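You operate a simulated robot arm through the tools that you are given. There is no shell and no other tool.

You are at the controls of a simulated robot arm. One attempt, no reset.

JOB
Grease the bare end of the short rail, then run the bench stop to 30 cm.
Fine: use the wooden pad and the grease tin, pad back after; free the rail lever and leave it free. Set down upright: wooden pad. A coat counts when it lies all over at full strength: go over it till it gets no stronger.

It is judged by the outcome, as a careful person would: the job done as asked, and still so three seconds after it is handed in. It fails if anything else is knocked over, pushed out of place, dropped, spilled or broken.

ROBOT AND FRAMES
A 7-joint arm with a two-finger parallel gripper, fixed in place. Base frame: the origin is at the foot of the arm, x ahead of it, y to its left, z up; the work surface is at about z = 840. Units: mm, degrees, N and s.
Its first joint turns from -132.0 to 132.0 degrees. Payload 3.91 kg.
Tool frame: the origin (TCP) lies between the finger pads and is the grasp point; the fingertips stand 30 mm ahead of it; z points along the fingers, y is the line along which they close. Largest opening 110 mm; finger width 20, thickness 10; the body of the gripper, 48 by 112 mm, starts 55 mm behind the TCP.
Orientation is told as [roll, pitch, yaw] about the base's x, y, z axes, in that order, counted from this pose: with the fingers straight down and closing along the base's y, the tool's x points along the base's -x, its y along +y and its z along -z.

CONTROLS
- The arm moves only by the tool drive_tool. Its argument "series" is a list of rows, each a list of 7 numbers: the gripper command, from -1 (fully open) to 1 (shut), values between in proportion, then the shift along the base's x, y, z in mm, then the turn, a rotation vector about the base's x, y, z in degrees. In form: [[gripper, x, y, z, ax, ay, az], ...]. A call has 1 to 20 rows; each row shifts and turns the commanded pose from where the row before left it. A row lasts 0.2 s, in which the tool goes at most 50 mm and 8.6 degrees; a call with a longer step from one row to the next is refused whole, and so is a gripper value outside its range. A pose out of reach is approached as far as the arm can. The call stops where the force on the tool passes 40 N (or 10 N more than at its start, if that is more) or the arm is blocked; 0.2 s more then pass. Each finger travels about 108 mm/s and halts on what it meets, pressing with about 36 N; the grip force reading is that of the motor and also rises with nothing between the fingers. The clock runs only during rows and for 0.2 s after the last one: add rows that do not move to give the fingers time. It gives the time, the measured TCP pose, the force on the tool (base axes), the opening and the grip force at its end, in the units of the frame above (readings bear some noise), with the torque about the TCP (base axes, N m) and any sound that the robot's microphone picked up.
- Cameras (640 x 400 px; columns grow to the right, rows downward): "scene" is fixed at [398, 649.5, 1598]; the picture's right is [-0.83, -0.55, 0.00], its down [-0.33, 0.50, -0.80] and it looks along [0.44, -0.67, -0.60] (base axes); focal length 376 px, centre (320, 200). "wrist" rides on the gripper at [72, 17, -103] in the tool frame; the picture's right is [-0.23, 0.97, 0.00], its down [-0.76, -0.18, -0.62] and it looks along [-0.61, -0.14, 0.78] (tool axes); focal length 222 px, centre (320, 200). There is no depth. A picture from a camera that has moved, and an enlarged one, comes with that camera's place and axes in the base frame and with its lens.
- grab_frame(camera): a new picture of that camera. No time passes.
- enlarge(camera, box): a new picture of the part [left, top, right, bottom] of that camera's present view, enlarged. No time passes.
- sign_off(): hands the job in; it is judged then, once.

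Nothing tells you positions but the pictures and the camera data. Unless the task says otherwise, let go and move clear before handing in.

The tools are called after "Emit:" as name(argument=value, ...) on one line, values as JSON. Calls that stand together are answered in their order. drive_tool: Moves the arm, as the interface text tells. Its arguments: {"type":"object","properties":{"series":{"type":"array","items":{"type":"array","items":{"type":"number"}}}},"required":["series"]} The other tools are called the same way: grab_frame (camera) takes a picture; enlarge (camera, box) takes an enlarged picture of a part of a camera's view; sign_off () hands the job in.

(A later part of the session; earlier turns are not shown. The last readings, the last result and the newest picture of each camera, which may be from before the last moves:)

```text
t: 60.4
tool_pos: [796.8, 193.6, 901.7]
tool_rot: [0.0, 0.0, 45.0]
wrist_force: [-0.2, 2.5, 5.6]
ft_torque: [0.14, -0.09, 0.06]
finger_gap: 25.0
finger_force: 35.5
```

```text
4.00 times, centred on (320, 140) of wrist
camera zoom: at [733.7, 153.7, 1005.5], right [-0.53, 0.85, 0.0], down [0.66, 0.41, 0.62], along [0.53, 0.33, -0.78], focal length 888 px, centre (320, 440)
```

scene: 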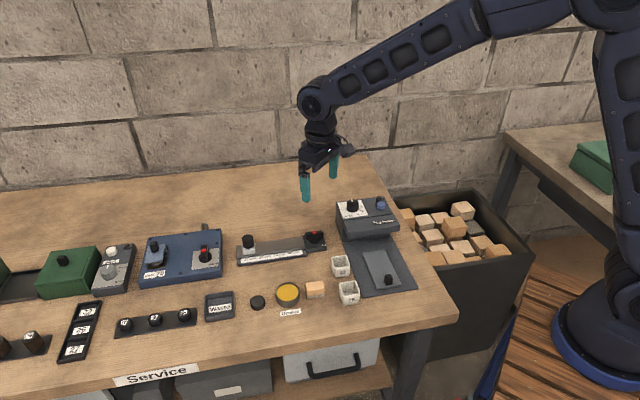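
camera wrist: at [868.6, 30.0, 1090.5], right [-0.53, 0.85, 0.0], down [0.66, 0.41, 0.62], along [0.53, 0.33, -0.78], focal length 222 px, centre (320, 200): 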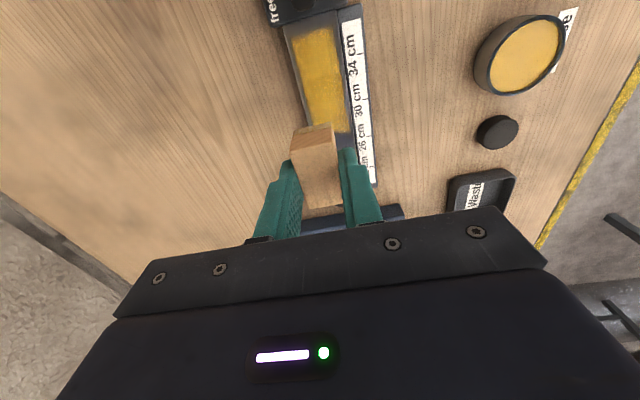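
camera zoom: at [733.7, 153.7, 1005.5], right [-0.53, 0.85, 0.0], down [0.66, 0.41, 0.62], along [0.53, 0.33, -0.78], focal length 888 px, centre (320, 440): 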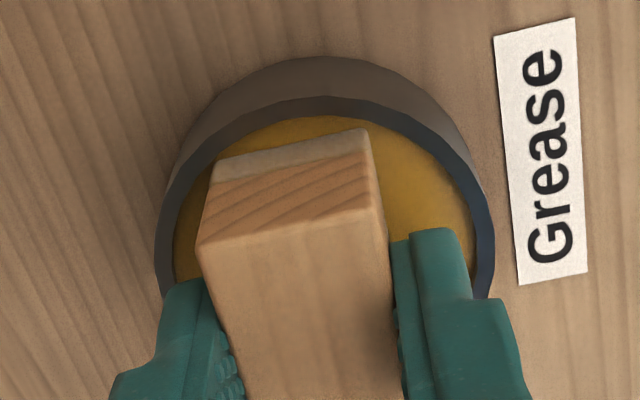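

Emit:
drive_tool(series=[[1, 0, 0, -0.5, 0, 0, 0], [1, 0, 0, 0, 0, 0, 0], [1, 0, 0, 0, 0, 0, 0], [1, 0, 0, 8, 0, 0, 0], [1, 0, 0, 12, 0, 0, 0], [1, 0, 0, 10, 0, 0, 0], [1, 0, 0, 0, 0, 0, 0]])

Emit:
enlarge(camera="scene", box=[265, 250, 313, 298])

Emit:
enlarge(camera="wrist", box=[270, 90, 370, 190])

```text
t: 62.0
tool_pos: [795.6, 194.2, 932.3]
tool_rot: [0.0, 0.0, 45.0]
wrist_force: [0.9, 0.1, 0.3]
ft_torque: [0.02, 0.03, -0.02]
finger_gap: 24.9
finger_force: 36.0
```

```text
8.33 times, centred on (289, 274) of scene
camera zoom: at [398.0, 649.5, 1598.0], right [-0.83, -0.55, 0.0], down [-0.33, 0.5, -0.8], along [0.44, -0.67, -0.6], focal length 3134 px, centre (578, -417)
```

zoom: 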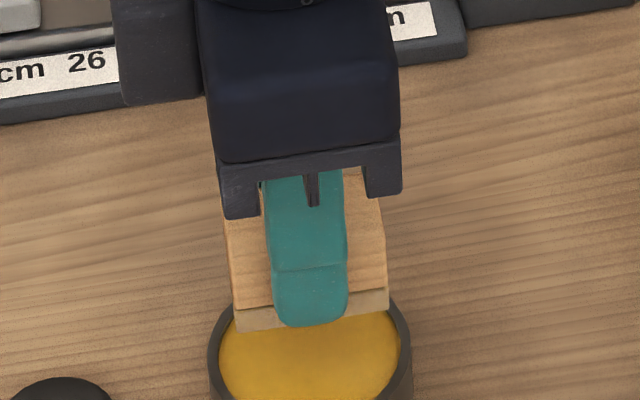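

```text
4.00 times, centred on (320, 140) of wrist
camera zoom: at [732.6, 154.3, 1035.1], right [-0.53, 0.85, 0.0], down [0.66, 0.41, 0.62], along [0.53, 0.33, -0.78], focal length 888 px, centre (320, 440)
```

zoom: 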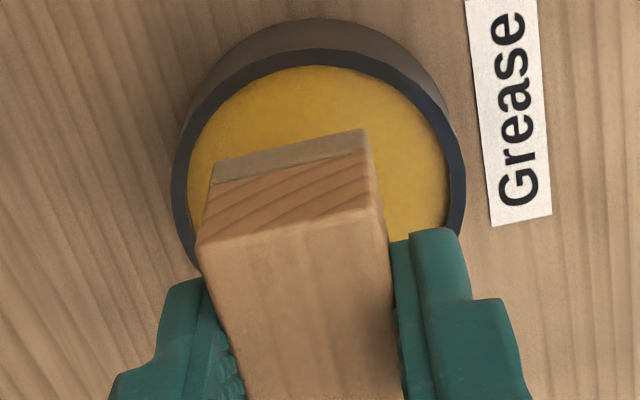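

Emit:
enlarge(camera="wrist", box=[295, 115, 335, 145])

Emit:
enlarge(camera="scene", box=[278, 278, 302, 296])

```text
13.33 times, centred on (315, 130) of wrist
camera zoom: at [732.6, 154.3, 1035.1], right [-0.53, 0.85, 0.0], down [0.66, 0.41, 0.62], along [0.53, 0.33, -0.78], focal length 2962 px, centre (387, 1133)
```

zoom: 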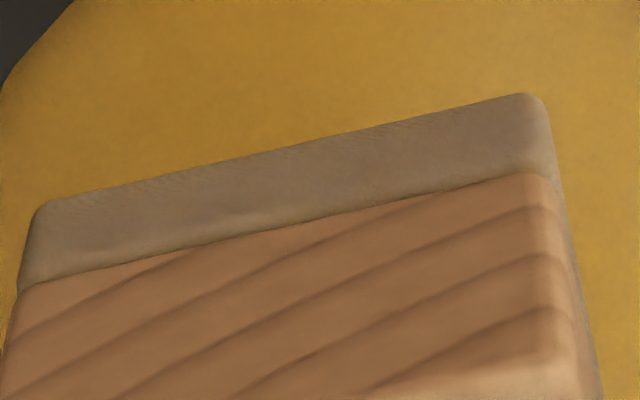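

```text
16.00 times, centred on (290, 287) of scene
camera zoom: at [398.0, 649.5, 1598.0], right [-0.83, -0.55, 0.0], down [-0.33, 0.5, -0.8], along [0.44, -0.67, -0.6], focal length 6017 px, centre (800, -1192)
```

zoom: 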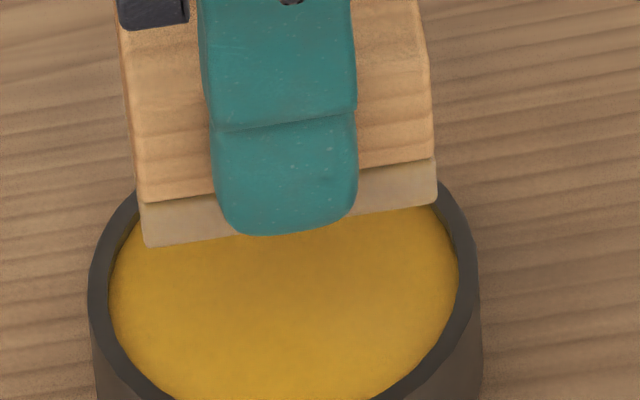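

I'll go to the lever end of the front lane again and find contact.

Emit:
drive_tool(series=[[1, 17.1, -29, 0, 0, 0, 0], [1, 17.1, -29, 0, 0, 0, 0], [1, 17.1, -29, 0, 0, 0, 0], [1, 17.1, -29, 0, 0, 0, 0], [1, 17.1, -28.8, 0, 0, 0, 0], [1, 0, 0, -15, 0, 0, 0], [1, 0, 0, -12, 0, 0, 0], [1, 0, 0, -4, 0, 0, 0], [1, 0, 0, 0, 0, 0, 0]])

Emit:
enlarge(camera="wrist", box=[220, 20, 420, 220])

Emit:
enlarge(camera="scene", box=[260, 230, 310, 261])

```text
t: 64.0
tool_pos: [882.5, 48.5, 901.8]
tool_rot: [-0.1, 0.0, 45.0]
wrist_force: [0.6, 0.6, -0.5]
ft_torque: [-0.02, 0.02, -0.04]
finger_gap: 24.9
finger_force: 35.7
```

```text
2.00 times, centred on (320, 120) of wrist
camera zoom: at [818.9, 8.7, 1005.4], right [-0.53, 0.85, 0.0], down [0.66, 0.41, 0.62], along [0.53, 0.33, -0.78], focal length 444 px, centre (320, 360)
```

zoom: 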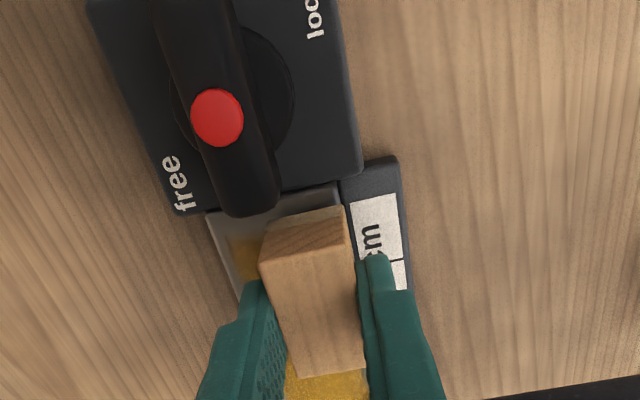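

```text
12.80 times, centred on (285, 246) of scene
camera zoom: at [398.0, 649.5, 1598.0], right [-0.83, -0.55, 0.0], down [-0.33, 0.5, -0.8], along [0.44, -0.67, -0.6], focal length 4813 px, centre (768, -382)
```

zoom: 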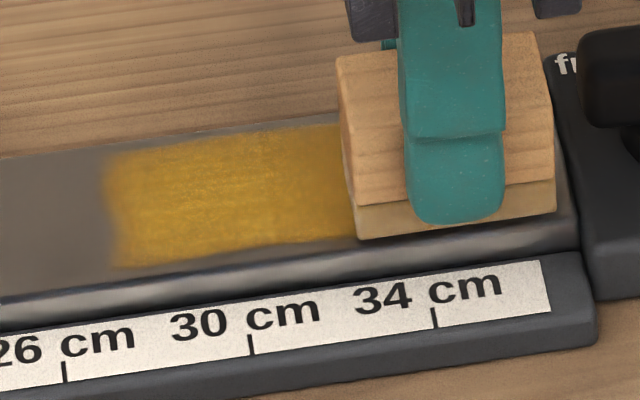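

Emit:
drive_tool(series=[[1, 0, 0, -1.5, 0, 0, 0], [1, 0, 0, -1.0, 0, 0, 0], [1, 0, 0, 0, 0, 0, 0]])

```text
t: 64.8
tool_pos: [880.8, 48.5, 898.4]
tool_rot: [-0.1, 0.0, 45.0]
wrist_force: [0.4, -0.4, -0.3]
ft_torque: [0.01, 0.0, -0.02]
finger_gap: 25.0
finger_force: 35.8
```

Emit:
drive_tool(series=[[1, 0, 0, -0.7, 0, 0, 0], [1, 0, 0, -0.5, 0, 0, 0], [1, 0, 0, 0, 0, 0, 0]])

```text
t: 65.6
tool_pos: [880.8, 49.0, 898.4]
tool_rot: [0.0, -0.2, 45.0]
wrist_force: [5.4, -1.7, 18.8]
ft_torque: [-0.06, -0.19, -0.02]
finger_gap: 24.5
finger_force: 36.0
```

Firm contact. Short strokes at the lever end of the front lane.

Emit:
drive_tool(series=[[1, 6, 6, 0, 0, 0, 0], [1, 6, 6, 0, 0, 0, 0], [1, 6, 6, 0, 0, 0, 0], [1, -6, -6, 0, 0, 0, 0], [1, -6, -6, 0, 0, 0, 0], [1, -6, -6, 0, 0, 0, 0], [1, 6, 6, 0, 0, 0, 0], [1, 6, 6, 0, 0, 0, 0], [1, 6, 6, 0, 0, 0, 0], [1, -6, -6, 0, 0, 0, 0], [1, -6, -6, 0, 0, 0, 0], [1, -6, -6, 0, 0, 0, 0], [1, 6, 6, 0, 0, 0, 0], [1, 6, 6, 0, 0, 0, 0], [1, 6, 6, 0, 0, 0, 0], [1, -6, -6, 0, 0, 0, 0], [1, -6, -6, 0, 0, 0, 0], [1, -6, -6, 0, 0, 0, 0], [1, 0, 0, 0, 0, 0, 0]])

Emit:
enlarge(camera="wrist", box=[220, 20, 420, 220])

Emit:
enlarge(camera="scene", box=[260, 230, 310, 261])

```text
t: 69.6
tool_pos: [882.3, 51.6, 897.5]
tool_rot: [0.1, -0.1, 45.0]
wrist_force: [4.8, 5.0, 19.2]
ft_torque: [0.19, -0.13, 0.0]
finger_gap: 25.0
finger_force: 35.9
```

```text
2.00 times, centred on (320, 120) of wrist
camera zoom: at [818.5, 10.4, 1000.9], right [-0.53, 0.85, 0.0], down [0.66, 0.41, 0.62], along [0.53, 0.33, -0.78], focal length 444 px, centre (320, 360)
```

zoom: 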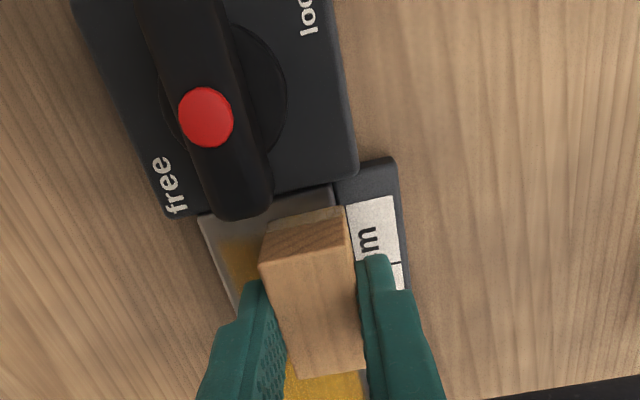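

```text
12.80 times, centred on (285, 246) of scene
camera zoom: at [398.0, 649.5, 1598.0], right [-0.83, -0.55, 0.0], down [-0.33, 0.5, -0.8], along [0.44, -0.67, -0.6], focal length 4813 px, centre (768, -382)
```

zoom: 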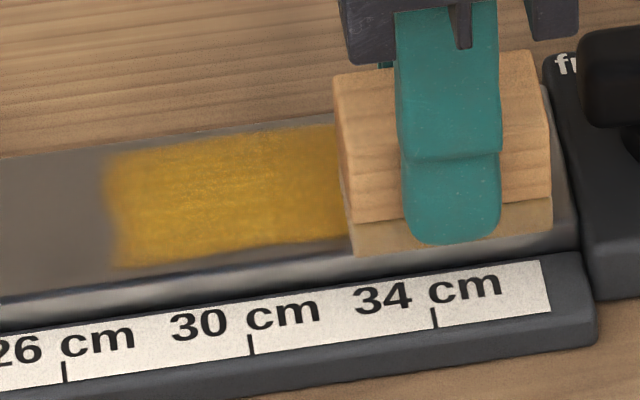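

Now sweeping to the stop-side end of the zone in the front lane with short strokes there.

Emit:
drive_tool(series=[[1, 6, 6, 0, 0, 0, 0], [1, 6, 6, 0, 0, 0, 0], [1, 6, 6, 0, 0, 0, 0], [1, 6, 6, 0, 0, 0, 0], [1, 6, 6, 0, 0, 0, 0], [1, 6, 6, 0, 0, 0, 0], [1, 6, 6, 0, 0, 0, 0], [1, 6, 6, 0, 0, 0, 0], [1, 6, 6, 0, 0, 0, 0], [1, -6, -6, 0, 0, 0, 0], [1, -6, -6, 0, 0, 0, 0], [1, -6, -6, 0, 0, 0, 0], [1, 6, 6, 0, 0, 0, 0], [1, 6, 6, 0, 0, 0, 0], [1, 6, 6, 0, 0, 0, 0], [1, -6, -6, 0, 0, 0, 0], [1, -6, -6, 0, 0, 0, 0], [1, -6, -6, 0, 0, 0, 0], [1, 0, 0, 0, 0, 0, 0]])

Emit:
enlarge(camera="wrist", box=[220, 20, 420, 220])

Emit:
enlarge(camera="scene", box=[260, 230, 310, 261])

```text
t: 73.6
tool_pos: [917.2, 86.1, 897.1]
tool_rot: [0.0, -0.1, 45.0]
wrist_force: [0.3, -0.9, -0.3]
ft_torque: [-0.04, 0.02, 0.0]
finger_gap: 24.8
finger_force: 36.0
```

```text
2.00 times, centred on (320, 120) of wrist
camera zoom: at [854.2, 45.5, 1001.6], right [-0.53, 0.85, 0.0], down [0.66, 0.41, 0.62], along [0.53, 0.33, -0.78], focal length 444 px, centre (320, 360)
```

zoom: 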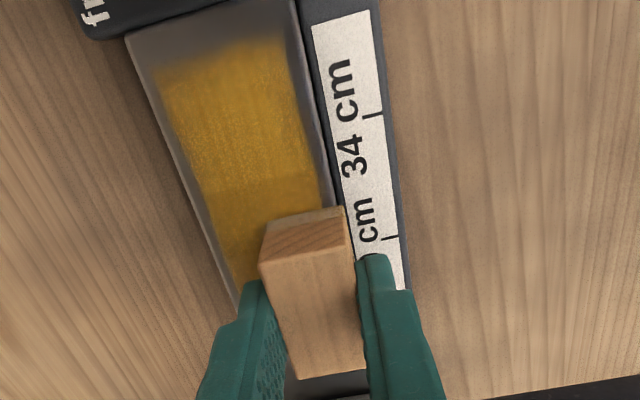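

```text
12.80 times, centred on (285, 246) of scene
camera zoom: at [398.0, 649.5, 1598.0], right [-0.83, -0.55, 0.0], down [-0.33, 0.5, -0.8], along [0.44, -0.67, -0.6], focal length 4813 px, centre (768, -382)
```

zoom: 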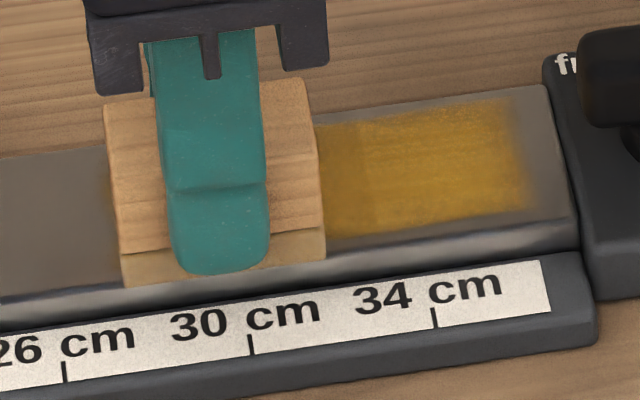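

Emit:
enlarge(camera="scene", box=[284, 236, 304, 250])

Emit:
enlarge(camera="scene", box=[278, 286, 298, 300])

Emit:
enlarge(camera="wrist", box=[265, 30, 335, 130])

```text
16.00 times, centred on (294, 243) of scene
camera zoom: at [398.0, 649.5, 1598.0], right [-0.83, -0.55, 0.0], down [-0.33, 0.5, -0.8], along [0.44, -0.67, -0.6], focal length 6017 px, centre (736, -488)
```

zoom: 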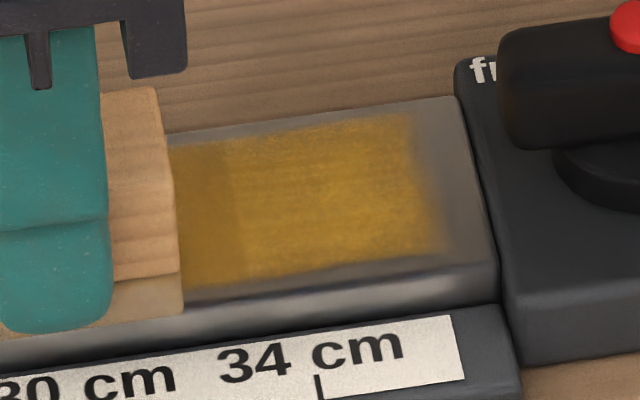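

```text
16.00 times, centred on (288, 293) of scene
camera zoom: at [398.0, 649.5, 1598.0], right [-0.83, -0.55, 0.0], down [-0.33, 0.5, -0.8], along [0.44, -0.67, -0.6], focal length 6017 px, centre (832, -1288)
```

zoom: 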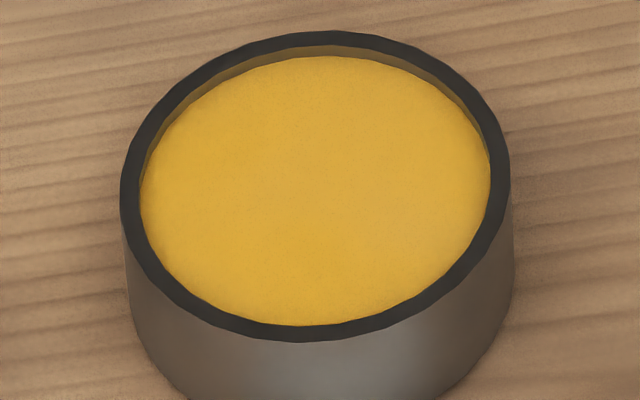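

```text
4.00 times, centred on (300, 80) of wrist
camera zoom: at [854.2, 45.5, 1001.6], right [-0.53, 0.85, 0.0], down [0.66, 0.41, 0.62], along [0.53, 0.33, -0.78], focal length 888 px, centre (400, 680)
```

zoom: 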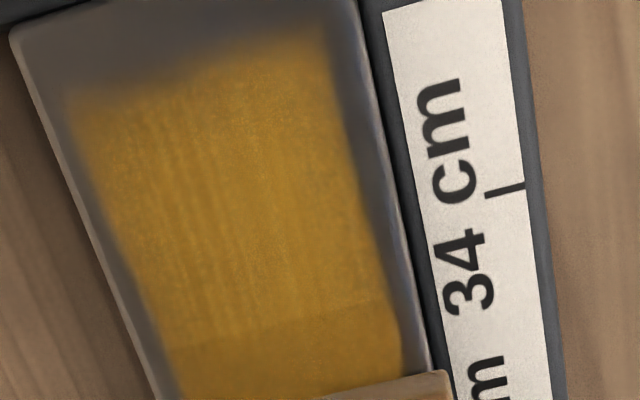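

Brighter looks to mean stronger; the middle (s 80–100) is now the weaker part. I'll regain light contact here and work the middle.

Emit:
drive_tool(series=[[1, 0, 0, -0.7, 0, 0, 0], [1, 0, 0, -0.4, 0, 0, 0], [1, 0, 0, 0, 0, 0, 0]])

```text
t: 74.4
tool_pos: [917.3, 85.9, 897.0]
tool_rot: [0.0, -0.1, 45.0]
wrist_force: [-1.9, -1.0, 11.9]
ft_torque: [-0.01, 0.13, -0.03]
finger_gap: 24.7
finger_force: 36.1
```

Emit:
drive_tool(series=[[1, -5, -5, 0, 0, 0, 0], [1, -5, -5, 0, 0, 0, 0], [1, -5, -5, 0, 0, 0, 0], [1, -5, -5, 0, 0, 0, 0], [1, 5, 5, 0, 0, 0, 0], [1, 5, 5, 0, 0, 0, 0], [1, 5, 5, 0, 0, 0, 0], [1, 5, 5, 0, 0, 0, 0], [1, -5, -5, 0, 0, 0, 0], [1, -5, -5, 0, 0, 0, 0], [1, -5, -5, 0, 0, 0, 0], [1, -5, -5, 0, 0, 0, 0], [1, 0, 0, 0, 0, 0, 0]])

Emit:
enlarge(camera="scene", box=[260, 230, 310, 261])

```text
t: 75.5
tool_pos: [898.8, 66.2, 897.4]
tool_rot: [0.0, -0.1, 44.9]
wrist_force: [2.0, 0.1, 10.4]
ft_torque: [0.1, -0.13, 0.01]
finger_gap: 24.7
finger_force: 35.7
stopped in row 5: the force on the tool passed its limit at 44 N (the readings are from after the stop); the commanded pose is now the measured one
```

```text
12.80 times, centred on (285, 246) of scene
camera zoom: at [398.0, 649.5, 1598.0], right [-0.83, -0.55, 0.0], down [-0.33, 0.5, -0.8], along [0.44, -0.67, -0.6], focal length 4813 px, centre (768, -382)
```

zoom: 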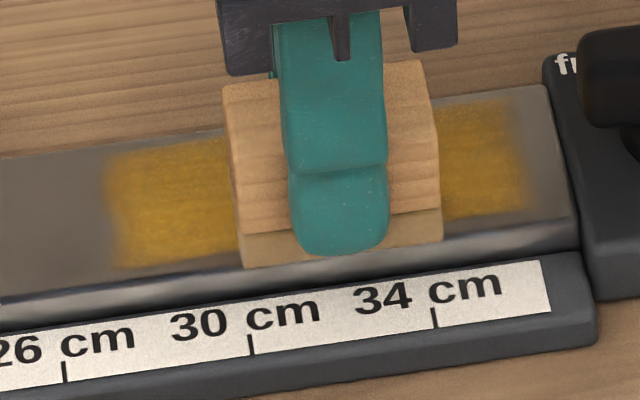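

A force spike stopped the stroke; I'll ease off slightly and use slower strokes.

Emit:
drive_tool(series=[[1, 0, 0, 0.3, 0, 0, 0], [1, 0, 0, 0, 0, 0, 0], [1, 2.5, 2.5, 0, 0, 0, 0], [1, 2.5, 2.5, 0, 0, 0, 0], [1, 2.5, 2.5, 0, 0, 0, 0], [1, 2.5, 2.5, 0, 0, 0, 0], [1, 2.5, 2.5, 0, 0, 0, 0], [1, 2.5, 2.5, 0, 0, 0, 0], [1, 2.5, 2.5, 0, 0, 0, 0], [1, 0, 0, 0, 0, 0, 0]])

Emit:
enlarge(camera="wrist", box=[220, 20, 420, 220])

```text
t: 77.7
tool_pos: [915.9, 83.3, 897.6]
tool_rot: [0.0, 0.1, 44.8]
wrist_force: [-5.8, -9.4, 33.2]
ft_torque: [-0.25, 0.15, -0.02]
finger_gap: 24.9
finger_force: 35.7
```

```text
2.00 times, centred on (320, 120) of wrist
camera zoom: at [853.9, 43.7, 1000.8], right [-0.53, 0.85, 0.0], down [0.66, 0.41, 0.62], along [0.53, 0.33, -0.78], focal length 444 px, centre (320, 360)
```

zoom: 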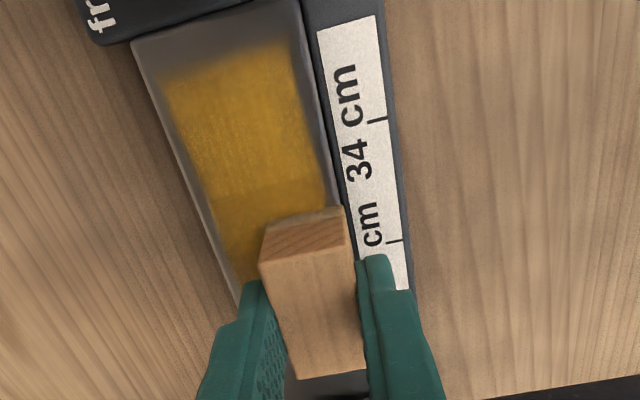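

Emit:
drive_tool(series=[[1, 0, 0, 0.8, 0, 0, 0], [1, 0, 0, 0, 0, 0, 0]])

```text
t: 78.3
tool_pos: [916.5, 83.7, 898.8]
tool_rot: [0.0, 0.0, 44.9]
wrist_force: [1.8, -3.8, 22.5]
ft_torque: [-0.09, -0.15, -0.02]
finger_gap: 24.7
finger_force: 35.4
```

Emit:
drive_tool(series=[[1, 0, 0, 0.6, 0, 0, 0], [1, 0, 0, 0, 0, 0, 0]])

```text
t: 78.9
tool_pos: [916.2, 83.9, 898.6]
tool_rot: [0.2, 0.1, 44.9]
wrist_force: [3.4, 0.0, 10.1]
ft_torque: [0.16, -0.27, -0.04]
finger_gap: 24.5
finger_force: 36.0
```

Emit:
drive_tool(series=[[1, -3, -3, 0, 0, 0, 0], [1, -3, -3, 0, 0, 0, 0], [1, -3, -3, 0, 0, 0, 0], [1, -3, -3, 0, 0, 0, 0], [1, -3, -3, 0, 0, 0, 0], [1, -3, -3, 0, 0, 0, 0], [1, -3, -3, 0, 0, 0, 0], [1, -3, -3, 0, 0, 0, 0], [1, 0, 0, 0, 0, 0, 0]])

Emit:
enlarge(camera="scene", box=[260, 230, 310, 261])

```text
t: 80.9
tool_pos: [892.2, 58.3, 899.1]
tool_rot: [0.0, 0.1, 44.8]
wrist_force: [0.1, 0.5, -0.8]
ft_torque: [-0.01, 0.03, 0.0]
finger_gap: 24.8
finger_force: 35.3
```

```text
12.80 times, centred on (285, 246) of scene
camera zoom: at [398.0, 649.5, 1598.0], right [-0.83, -0.55, 0.0], down [-0.33, 0.5, -0.8], along [0.44, -0.67, -0.6], focal length 4813 px, centre (768, -382)
```

zoom: 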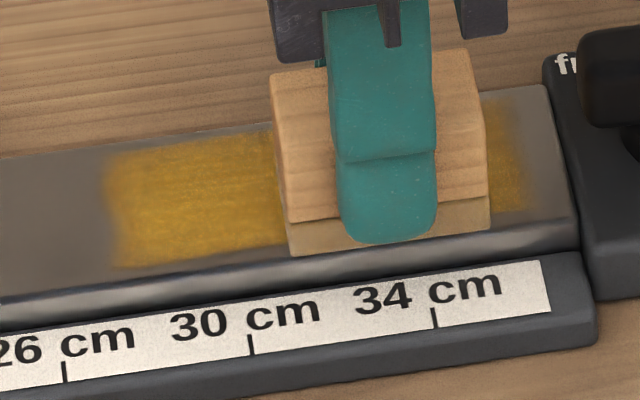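

Emit:
drive_tool(series=[[1, 0, 0, -0.8, 0, 0, 0], [1, 0, 0, 0, 0, 0, 0]])

```text
t: 81.5
tool_pos: [892.4, 59.3, 897.6]
tool_rot: [0.0, 0.1, 44.9]
wrist_force: [0.2, 0.2, 0.2]
ft_torque: [0.01, 0.06, 0.02]
finger_gap: 24.6
finger_force: 35.7
```

Emit:
drive_tool(series=[[1, 0, 0, -0.7, 0, 0, 0], [1, 0, 0, 0, 0, 0, 0]])

```text
t: 82.1
tool_pos: [890.0, 60.4, 898.3]
tool_rot: [0.0, 0.1, 44.9]
wrist_force: [1.9, -0.9, 4.4]
ft_torque: [0.02, -0.1, -0.01]
finger_gap: 25.2
finger_force: 36.5
```

Emit:
drive_tool(series=[[1, 0, 0, -0.3, 0, 0, 0], [1, -3, -3, 0, 0, 0, 0], [1, -3, -3, 0, 0, 0, 0], [1, -3, -3, 0, 0, 0, 0], [1, -3, -3, 0, 0, 0, 0], [1, 3, 3, 0, 0, 0, 0], [1, 3, 3, 0, 0, 0, 0], [1, 3, 3, 0, 0, 0, 0], [1, 3, 3, 0, 0, 0, 0], [1, 3, 3, 0, 0, 0, 0], [1, 3, 3, 0, 0, 0, 0], [1, 3, 3, 0, 0, 0, 0], [1, 3, 3, 0, 0, 0, 0], [1, 0, 0, 0, 0, 0, 0]])

Emit:
enlarge(camera="scene", box=[260, 230, 310, 261])

Emit:
enlarge(camera="wrist", box=[265, 30, 335, 130])

```text
t: 83.6
tool_pos: [883.5, 50.6, 897.2]
tool_rot: [0.0, 0.1, 44.9]
wrist_force: [2.0, -0.1, 8.9]
ft_torque: [0.07, -0.14, 0.01]
finger_gap: 24.8
finger_force: 36.0
stopped in row 7: the force on the tool passed its limit at 42 N (the readings are from after the stop); the commanded pose is now the measured one
```

```text
12.80 times, centred on (285, 246) of scene
camera zoom: at [398.0, 649.5, 1598.0], right [-0.83, -0.55, 0.0], down [-0.33, 0.5, -0.8], along [0.44, -0.67, -0.6], focal length 4813 px, centre (768, -382)
```

zoom: 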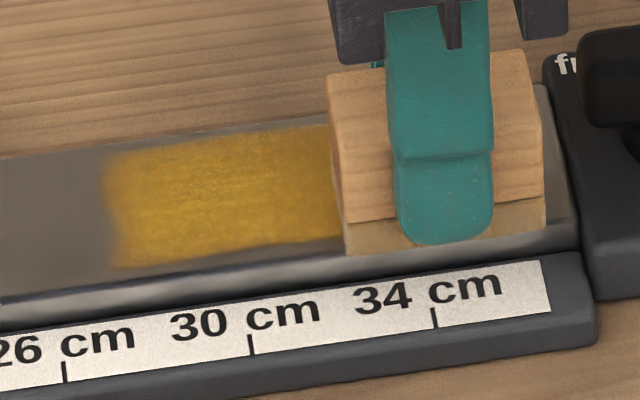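

```text
4.00 times, centred on (300, 80) of wrist
camera zoom: at [820.1, 11.7, 1001.2], right [-0.53, 0.85, 0.0], down [0.67, 0.41, 0.62], along [0.53, 0.33, -0.78], focal length 888 px, centre (400, 680)
```

zoom: 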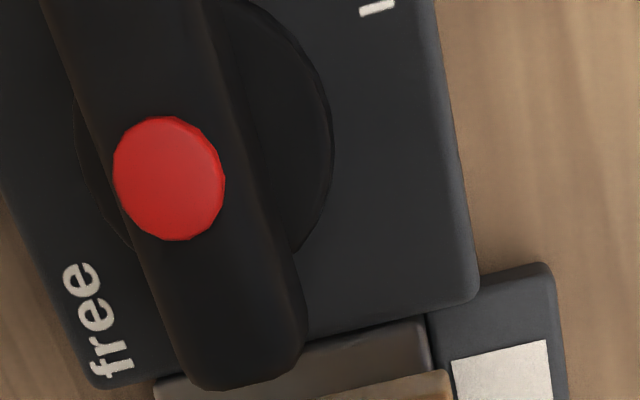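

Force spikes come with motion jitter; I'll keep the pressure lighter and continue in the back lane.

Emit:
drive_tool(series=[[1, 0, 0, 0.4, 0, 0, 0], [1, 4.4, -4.4, 0, 0, 0, 0], [1, 4.3, -4.3, 0, 0, 0, 0], [1, 4.3, -4.3, 0, 0, 0, 0], [1, 0, 0, 0, 0, 0, 0]])

Emit:
enlarge(camera="scene", box=[260, 230, 310, 261])

Emit:
enlarge(camera="wrist", box=[220, 20, 420, 220])

```text
t: 84.8
tool_pos: [893.7, 38.4, 898.0]
tool_rot: [0.0, 0.1, 44.8]
wrist_force: [-2.5, 8.0, 26.0]
ft_torque: [0.35, 0.02, -0.03]
finger_gap: 24.7
finger_force: 36.1
```

```text
12.80 times, centred on (285, 246) of scene
camera zoom: at [398.0, 649.5, 1598.0], right [-0.83, -0.55, 0.0], down [-0.33, 0.5, -0.8], along [0.44, -0.67, -0.6], focal length 4813 px, centre (768, -382)
```

zoom: 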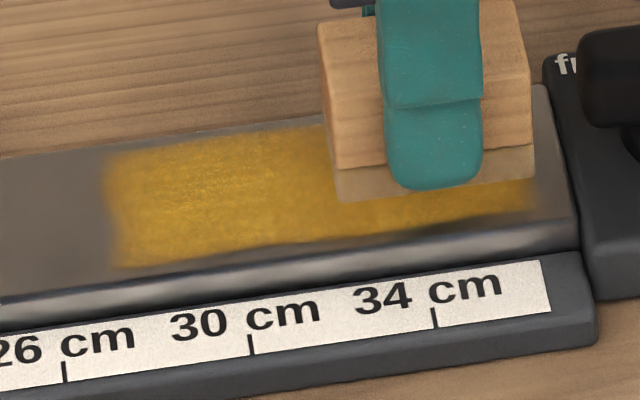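

```text
2.00 times, centred on (320, 120) of wrist
camera zoom: at [831.9, -0.6, 1001.0], right [-0.53, 0.85, 0.0], down [0.67, 0.41, 0.62], along [0.53, 0.33, -0.78], focal length 444 px, centre (320, 360)
```

zoom: 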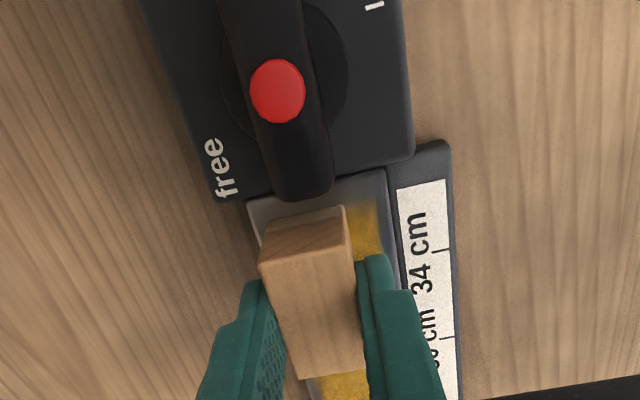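

Emit:
drive_tool(series=[[1, 0, 0, 0.4, 0, 0, 0], [1, 4, 4, 0, 0, 0, 0], [1, 4, 4, 0, 0, 0, 0], [1, 4, 4, 0, 0, 0, 0], [1, 4, 4, 0, 0, 0, 0], [1, 4, 4, 0, 0, 0, 0], [1, 4, 4, 0, 0, 0, 0], [1, 0, 0, 0, 0, 0, 0]])

```text
t: 86.6
tool_pos: [919.7, 61.3, 898.2]
tool_rot: [-0.1, 0.2, 44.7]
wrist_force: [-3.2, -3.9, 16.0]
ft_torque: [-0.09, 0.02, -0.02]
finger_gap: 24.7
finger_force: 35.8
```

Emit:
drive_tool(series=[[1, 4, 4, 0, 0, 0, 0], [1, 4, 4, 0, 0, 0, 0], [1, 4, 4, 0, 0, 0, 0], [1, 4, 4, 0, 0, 0, 0], [1, 4, 4, 0, 0, 0, 0], [1, 0, 0, 0, 0, 0, 0]])

Emit:
enlarge(camera="scene", box=[260, 230, 310, 261])

Emit:
enlarge(camera="wrist", box=[250, 0, 370, 130])

```text
t: 88.0
tool_pos: [939.5, 81.5, 899.0]
tool_rot: [0.0, 0.2, 44.8]
wrist_force: [-0.6, -1.5, 7.7]
ft_torque: [0.02, -0.05, -0.01]
finger_gap: 24.6
finger_force: 36.4
```

```text
12.80 times, centred on (285, 246) of scene
camera zoom: at [398.0, 649.5, 1598.0], right [-0.83, -0.55, 0.0], down [-0.33, 0.5, -0.8], along [0.44, -0.67, -0.6], focal length 4813 px, centre (768, -382)
```

zoom: 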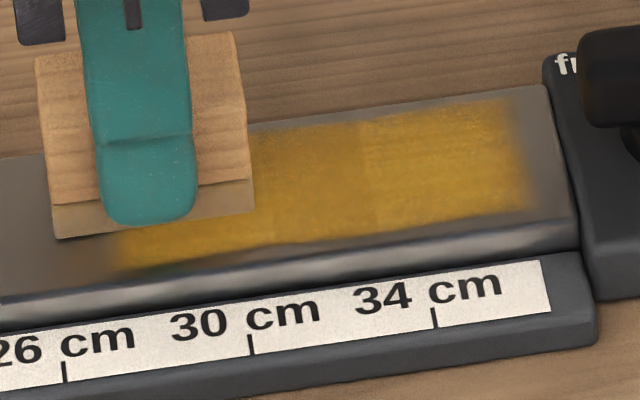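

```text
3.08 times, centred on (310, 65) of wrist
camera zoom: at [876.9, 42.4, 1001.3], right [-0.53, 0.85, 0.0], down [0.67, 0.41, 0.62], along [0.53, 0.33, -0.78], focal length 684 px, centre (351, 615)
```

zoom: 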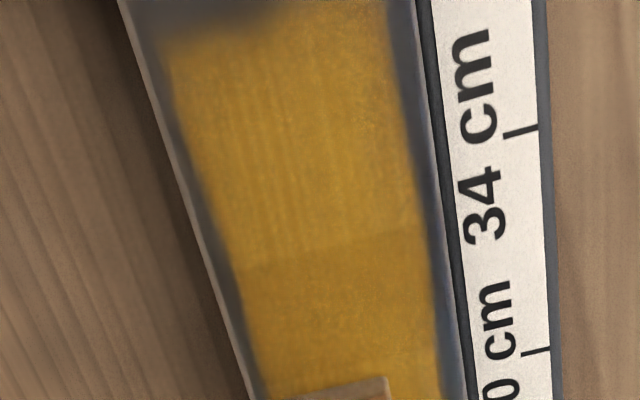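

The coat is now almost uniform. Another back-lane return pass, then I'll lift and compare.

Emit:
drive_tool(series=[[1, 0, 0, -0.2, 0, 0, 0], [1, -4, -4, 0, 0, 0, 0], [1, -4, -4, 0, 0, 0, 0], [1, -4, -4, 0, 0, 0, 0], [1, -4, -4, 0, 0, 0, 0], [1, -4, -4, 0, 0, 0, 0], [1, -4, -4, 0, 0, 0, 0], [1, -4, -4, 0, 0, 0, 0], [1, -4, -4, 0, 0, 0, 0], [1, -4, -4, 0, 0, 0, 0], [1, -4, -4, 0, 0, 0, 0], [1, 0, 0, 0, 0, 0, 0]])

```text
t: 90.6
tool_pos: [900.8, 41.7, 897.4]
tool_rot: [-0.1, 0.2, 44.8]
wrist_force: [4.5, 3.6, 19.3]
ft_torque: [0.16, -0.21, -0.05]
finger_gap: 25.0
finger_force: 36.4
```

Emit:
drive_tool(series=[[1, -3, -3, 0.2, 0, 0, 0], [1, -3, -3, 0, 0, 0, 0], [1, 4, 4, 0, 0, 0, 0], [1, 4, 4, 0, 0, 0, 0], [1, 4, 4, 0, 0, 0, 0], [1, 4, 4, 0, 0, 0, 0], [1, 4, 4, 0, 0, 0, 0], [1, 4, 4, 0, 0, 0, 0], [1, 4, 4, 0, 0, 0, 0], [1, 4, 4, 0, 0, 0, 0], [1, 0, 0, 0, 0, 0, 0]])

```text
t: 93.0
tool_pos: [925.6, 67.3, 898.1]
tool_rot: [0.0, 0.2, 44.9]
wrist_force: [-4.5, -4.8, 22.4]
ft_torque: [-0.16, 0.2, -0.01]
finger_gap: 24.6
finger_force: 36.1
```

Emit:
drive_tool(series=[[1, -4.3, 4.3, 0.2, 0, 0, 0], [1, -4.3, 4.3, 0, 0, 0, 0], [1, -4.4, 4.4, 0, 0, 0, 0], [1, -4, -4, 0, 0, 0, 0], [1, -4, -4, 0, 0, 0, 0], [1, -4, -4, 0, 0, 0, 0], [1, -4, -4, 0, 0, 0, 0], [1, -4, -4, 0, 0, 0, 0], [1, -4, -4, 0, 0, 0, 0], [1, -4, -4, 0, 0, 0, 0], [1, 0, 0, 0, 0, 0, 0]])

Emit:
enlarge(camera="scene", box=[260, 230, 310, 261])

```text
t: 95.4
tool_pos: [882.4, 52.2, 897.7]
tool_rot: [0.0, 0.3, 44.8]
wrist_force: [2.1, 3.4, 20.6]
ft_torque: [0.21, -0.14, 0.01]
finger_gap: 24.7
finger_force: 35.7
```

```text
12.80 times, centred on (285, 246) of scene
camera zoom: at [398.0, 649.5, 1598.0], right [-0.83, -0.55, 0.0], down [-0.33, 0.5, -0.8], along [0.44, -0.67, -0.6], focal length 4813 px, centre (768, -382)
```

zoom: 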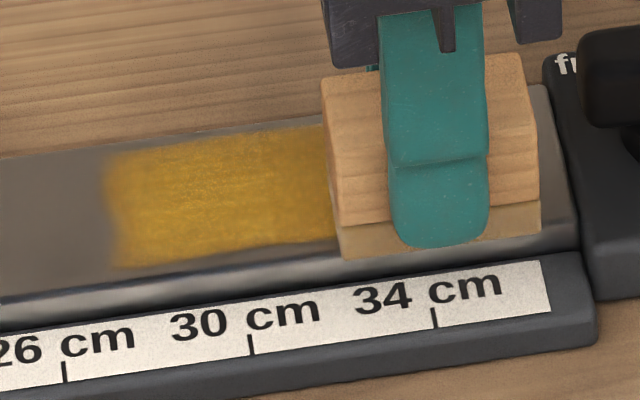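

Emit:
drive_tool(series=[[1, 4, 4, 0.2, 0, 0, 0], [1, 4, 4, 0, 0, 0, 0], [1, 4, 4, 0, 0, 0, 0], [1, 4, 4, 0, 0, 0, 0], [1, 4, 4, 0, 0, 0, 0], [1, 4, 4, 0, 0, 0, 0], [1, 4, 4, 0, 0, 0, 0], [1, 4, 4, 0, 0, 0, 0], [1, 4, 4, 0, 0, 0, 0], [1, 4, 4, 0, 0, 0, 0], [1, 4, 4, 0, 0, 0, 0], [1, 4, 4, 0, 0, 0, 0], [1, 0, 0, 0, 0, 0, 0]])

```text
t: 98.2
tool_pos: [932.8, 103.4, 897.4]
tool_rot: [0.0, 0.2, 44.8]
wrist_force: [-0.8, 0.2, 0.2]
ft_torque: [-0.02, -0.02, -0.02]
finger_gap: 24.9
finger_force: 35.8
```

Emit:
drive_tool(series=[[1, 0, 0, -0.7, 0, 0, 0], [1, 0, 0, 0, 0, 0, 0]])

```text
t: 98.8
tool_pos: [934.2, 100.9, 896.9]
tool_rot: [0.0, 0.2, 44.7]
wrist_force: [-2.0, -0.6, 6.9]
ft_torque: [0.01, 0.04, 0.01]
finger_gap: 24.9
finger_force: 36.1
```

Emit:
drive_tool(series=[[1, -4, -4, 0, 0, 0, 0], [1, -4, -4, 0, 0, 0, 0], [1, -4, -4, 0, 0, 0, 0], [1, -4, -4, 0, 0, 0, 0], [1, -4, -4, 0, 0, 0, 0], [1, 0, 0, 0, 0, 0, 0]])

```text
t: 100.2
tool_pos: [912.1, 80.6, 897.5]
tool_rot: [0.1, 0.2, 44.9]
wrist_force: [3.8, 3.2, 15.9]
ft_torque: [0.12, -0.2, 0.0]
finger_gap: 24.8
finger_force: 35.9
```

Good contact. Now I'll lift and view the coat unshaded.

Emit:
drive_tool(series=[[1, 4, 4, 0, 0, 0, 0], [1, 4, 4, 0, 0, 0, 0], [1, 4, 4, 0, 0, 0, 0], [1, 4, 4, 0, 0, 0, 0], [1, 0, 0, 10, 0, 0, 0], [1, 0, 0, 35, 0, 0, 0], [1, 0, 0, 45, 0, 0, 0], [1, 0, 0, 0, 0, 0, 0]])

Emit:
enlarge(camera="scene", box=[260, 230, 310, 261])

Emit:
enlarge(camera="wrist", box=[260, 0, 380, 160])

Emit:
enlarge(camera="wrist", box=[290, 110, 350, 160])

```text
t: 102.0
tool_pos: [927.3, 97.9, 988.9]
tool_rot: [0.0, 0.3, 44.8]
wrist_force: [0.0, 0.1, -0.4]
ft_torque: [0.01, 0.01, 0.02]
finger_gap: 24.9
finger_force: 36.1
```

```text
12.80 times, centred on (285, 246) of scene
camera zoom: at [398.0, 649.5, 1598.0], right [-0.83, -0.55, 0.0], down [-0.33, 0.5, -0.8], along [0.44, -0.67, -0.6], focal length 4813 px, centre (768, -382)
```

zoom: 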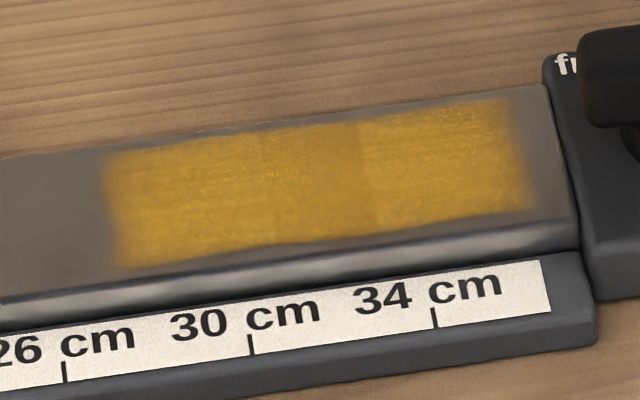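

```text
2.50 times, centred on (320, 80) of wrist
camera zoom: at [865.5, 58.5, 1092.7], right [-0.53, 0.85, 0.0], down [0.67, 0.41, 0.62], along [0.53, 0.33, -0.78], focal length 555 px, centre (320, 500)
```

zoom: 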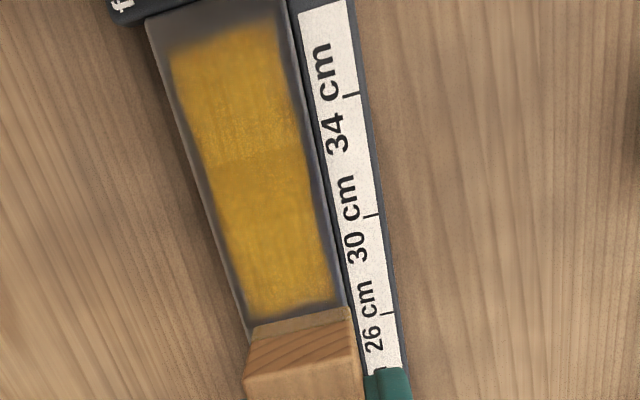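

```text
8.00 times, centred on (320, 135) of wrist
camera zoom: at [865.5, 58.5, 1092.7], right [-0.53, 0.85, 0.0], down [0.67, 0.41, 0.62], along [0.53, 0.33, -0.78], focal length 1777 px, centre (320, 720)
```

zoom: 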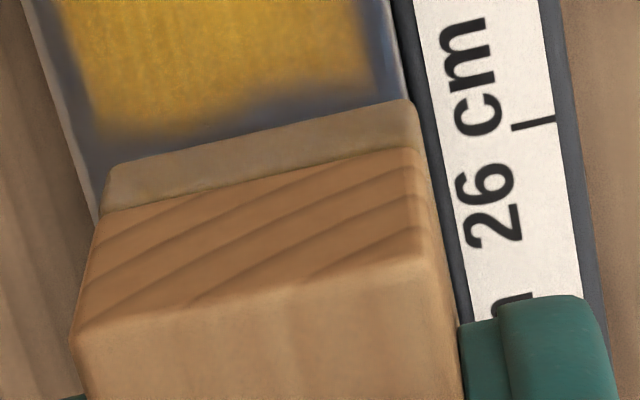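

The ends look strong but the band at s 80–100 is still slightly duller, perhaps because the pad ran dry. I'll dip again and go straight to that middle band as a test.

Emit:
drive_tool(series=[[1, -26.4, 19.2, -11, 0, 0, 0], [1, -26.4, 19.2, -11, 0, 0, 0], [1, -26.4, 19.2, -11, 0, 0, 0], [1, -26.4, 19.2, -11, 0, 0, 0], [1, -26.2, 19.3, -11, 0, 0, 0], [1, 0, 0, -14, 0, 0, 0], [1, 0, 0, -11, 0, 0, 0], [1, 0, 0, 0, 0, 0, 0], [1, 0, 0, 0, 0, 0, 0]])

Emit:
enlarge(camera="scene", box=[265, 265, 313, 313])

Emit:
enlarge(camera="wrist", box=[270, 90, 370, 190])

```text
t: 104.0
tool_pos: [797.3, 192.0, 907.4]
tool_rot: [0.0, 0.2, 44.8]
wrist_force: [0.3, 0.8, -0.6]
ft_torque: [0.0, -0.04, -0.01]
finger_gap: 24.8
finger_force: 36.3
```

```text
8.33 times, centred on (289, 289) of scene
camera zoom: at [398.0, 649.5, 1598.0], right [-0.83, -0.55, 0.0], down [-0.33, 0.5, -0.8], along [0.44, -0.67, -0.6], focal length 3134 px, centre (578, -542)
```

zoom: 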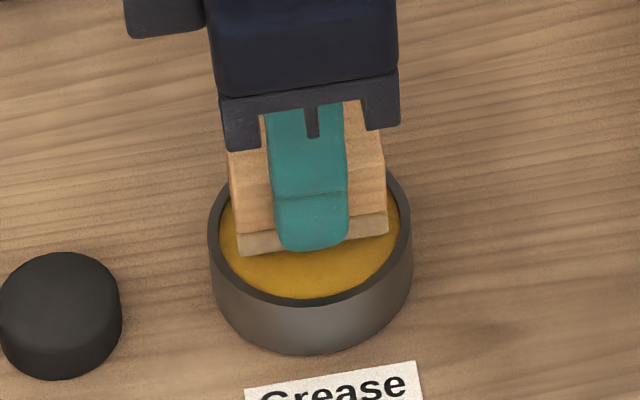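

```text
4.00 times, centred on (320, 140) of wrist
camera zoom: at [734.9, 153.3, 1010.7], right [-0.53, 0.85, 0.0], down [0.67, 0.41, 0.62], along [0.53, 0.33, -0.78], focal length 888 px, centre (320, 440)
```

zoom: 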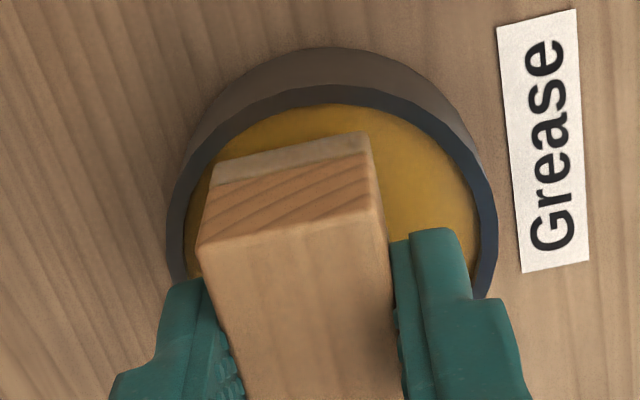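

Emit:
drive_tool(series=[[1, 0, 0, 2, 0, 0, 0], [1, -1.6, 1.7, 0, 0, 0, 0], [1, 0, 0, 0, 0, 0, 0], [1, 0, 0, 0, 0, 0, 0]])

Emit:
enlarge(camera="scene", box=[265, 265, 313, 313])

Emit:
enlarge(camera="wrist", box=[270, 90, 370, 190])

```text
t: 105.0
tool_pos: [795.3, 194.2, 910.5]
tool_rot: [0.0, 0.2, 44.7]
wrist_force: [0.1, 0.0, -0.5]
ft_torque: [-0.02, -0.01, 0.03]
finger_gap: 24.9
finger_force: 35.8
```

```text
8.33 times, centred on (289, 289) of scene
camera zoom: at [398.0, 649.5, 1598.0], right [-0.83, -0.55, 0.0], down [-0.33, 0.5, -0.8], along [0.44, -0.67, -0.6], focal length 3134 px, centre (578, -542)
```

zoom: 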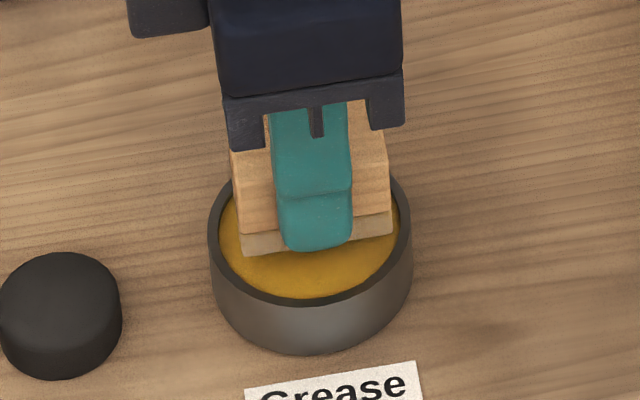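

```text
4.00 times, centred on (320, 140) of wrist
camera zoom: at [732.6, 154.3, 1013.3], right [-0.53, 0.85, 0.0], down [0.67, 0.41, 0.62], along [0.53, 0.33, -0.78], focal length 888 px, centre (320, 440)
```

zoom: 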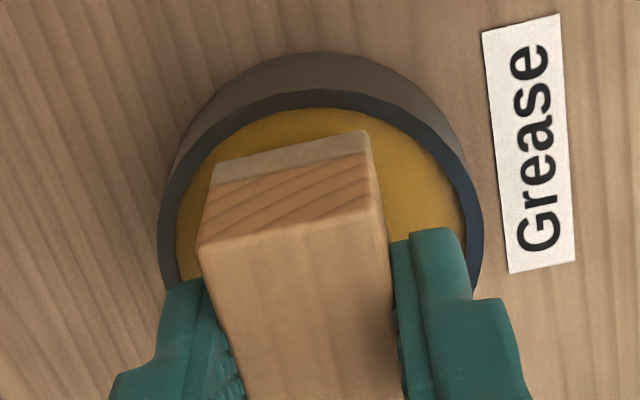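

Emit:
drive_tool(series=[[1, 0.4, 0.5, -2, 0, 0, 0], [1, 0, 0, -3, 0, 0, 0], [1, 0, 0, -3, 0, 0, 0], [1, 0, 0, 0, 0, 0, 0]])

Emit:
enlarge(camera="scene", box=[265, 265, 313, 313])

```text
t: 106.0
tool_pos: [794.7, 197.0, 901.8]
tool_rot: [0.0, 0.2, 44.8]
wrist_force: [1.2, -1.2, 12.7]
ft_torque: [-0.05, 0.03, -0.01]
finger_gap: 24.9
finger_force: 35.8
```

```text
8.33 times, centred on (289, 289) of scene
camera zoom: at [398.0, 649.5, 1598.0], right [-0.83, -0.55, 0.0], down [-0.33, 0.5, -0.8], along [0.44, -0.67, -0.6], focal length 3134 px, centre (578, -542)
```

zoom: 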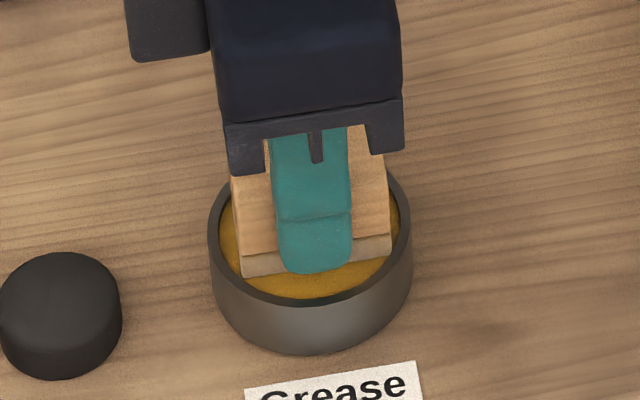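

Contact; dwelling a second, then lifting and returning to the middle of the rail's front lane.

Emit:
drive_tool(series=[[1, 0, 0, 0, 0, 0, 0], [1, 0, 0, 0, 0, 0, 0], [1, 0, 0, 0, 0, 0, 0], [1, 0, 0, 0, 0, 0, 0], [1, 0, 0, 8, 0, 0, 0], [1, 0, 0, 12, 0, 0, 0], [1, 0, 0, 10, 0, 0, 0], [1, 0, 0, 0, 0, 0, 0]])

Emit:
enlarge(camera="wrist", box=[295, 115, 335, 145])

Emit:
enlarge(camera="scene", box=[278, 278, 302, 296])

```text
t: 107.8
tool_pos: [795.1, 195.8, 931.4]
tool_rot: [-0.1, 0.3, 44.8]
wrist_force: [0.7, -0.8, 0.3]
ft_torque: [-0.01, -0.03, 0.0]
finger_gap: 24.8
finger_force: 35.7
```

```text
13.33 times, centred on (315, 130) of wrist
camera zoom: at [732.5, 156.8, 1034.7], right [-0.53, 0.85, 0.0], down [0.67, 0.41, 0.62], along [0.53, 0.33, -0.78], focal length 2962 px, centre (387, 1133)
```

zoom: 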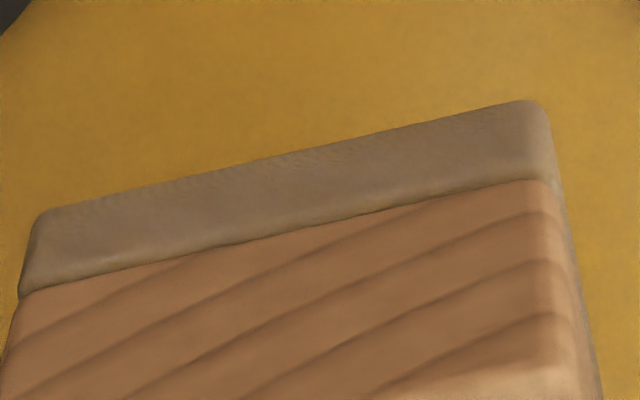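

```text
16.00 times, centred on (290, 287) of scene
camera zoom: at [398.0, 649.5, 1598.0], right [-0.83, -0.55, 0.0], down [-0.33, 0.5, -0.8], along [0.44, -0.67, -0.6], focal length 6017 px, centre (800, -1192)
```

zoom: 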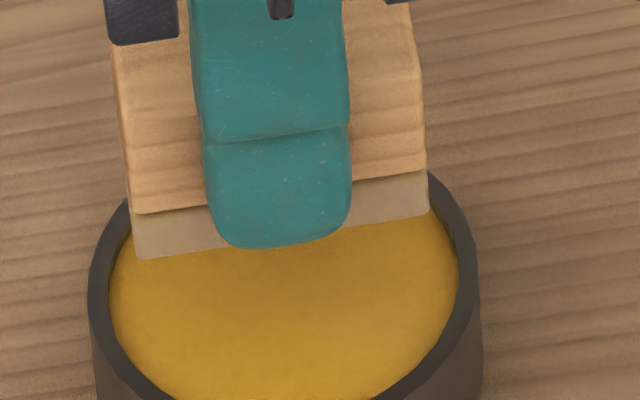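

Emit:
drive_tool(series=[[1, 21.8, -24.6, 0, 0, 0, 0], [1, 21.8, -24.6, 0, 0, 0, 0], [1, 21.8, -24.7, 0, 0, 0, 0], [1, 21.7, -24.7, 0, 0, 0, 0], [1, 21.7, -24.6, 0, 0, 0, 0], [1, 0, 0, -15, 0, 0, 0], [1, 0, 0, -13, 0, 0, 0], [1, 0, 0, -3, 0, 0, 0], [1, 0, 0, 0, 0, 0, 0]])

Emit:
enlarge(camera="wrist", box=[220, 20, 420, 220])

Emit:
enlarge(camera="scene", box=[260, 230, 310, 261])

```text
t: 109.8
tool_pos: [904.7, 73.2, 900.2]
tool_rot: [0.1, 0.2, 44.8]
wrist_force: [-0.2, 1.0, -0.4]
ft_torque: [0.02, 0.01, 0.01]
finger_gap: 24.8
finger_force: 36.2
```

```text
2.00 times, centred on (320, 120) of wrist
camera zoom: at [842.2, 33.4, 1003.9], right [-0.53, 0.85, 0.0], down [0.67, 0.41, 0.62], along [0.53, 0.33, -0.78], focal length 444 px, centre (320, 360)
```

zoom: 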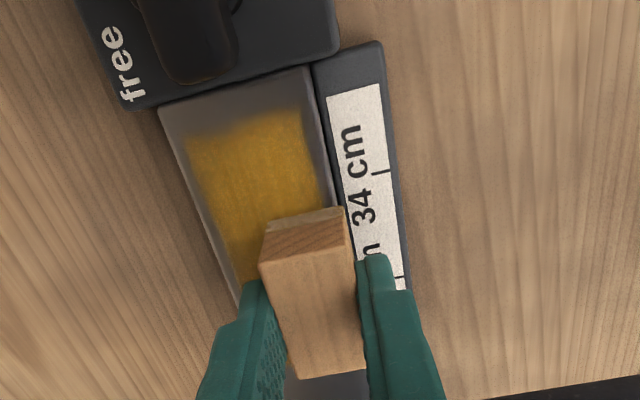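

```text
12.80 times, centred on (285, 246) of scene
camera zoom: at [398.0, 649.5, 1598.0], right [-0.83, -0.55, 0.0], down [-0.33, 0.5, -0.8], along [0.44, -0.67, -0.6], focal length 4813 px, centre (768, -382)
```

zoom: 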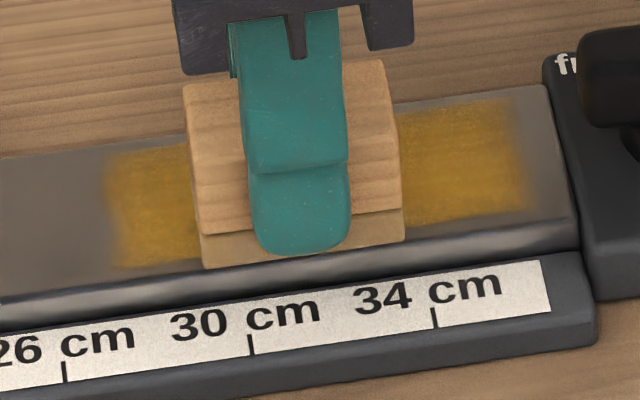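

Emit:
drive_tool(series=[[1, 0, 0, -1, 0, 0, 0], [1, 0, 0, -1, 0, 0, 0], [1, 0, 0, 0, 0, 0, 0]])

```text
t: 110.6
tool_pos: [904.7, 74.2, 897.9]
tool_rot: [0.0, 0.1, 44.8]
wrist_force: [0.6, 0.2, -1.3]
ft_torque: [0.0, -0.02, -0.03]
finger_gap: 24.7
finger_force: 35.8
```

Emit:
drive_tool(series=[[1, 0, 0, -0.7, 0, 0, 0], [1, 0, 0, -0.5, 0, 0, 0], [1, 0, 0, 0, 0, 0, 0]])

```text
t: 111.4
tool_pos: [904.2, 73.6, 896.8]
tool_rot: [0.0, 0.2, 44.8]
wrist_force: [-2.8, 0.2, 7.3]
ft_torque: [0.03, 0.05, 0.0]
finger_gap: 24.9
finger_force: 36.3
```

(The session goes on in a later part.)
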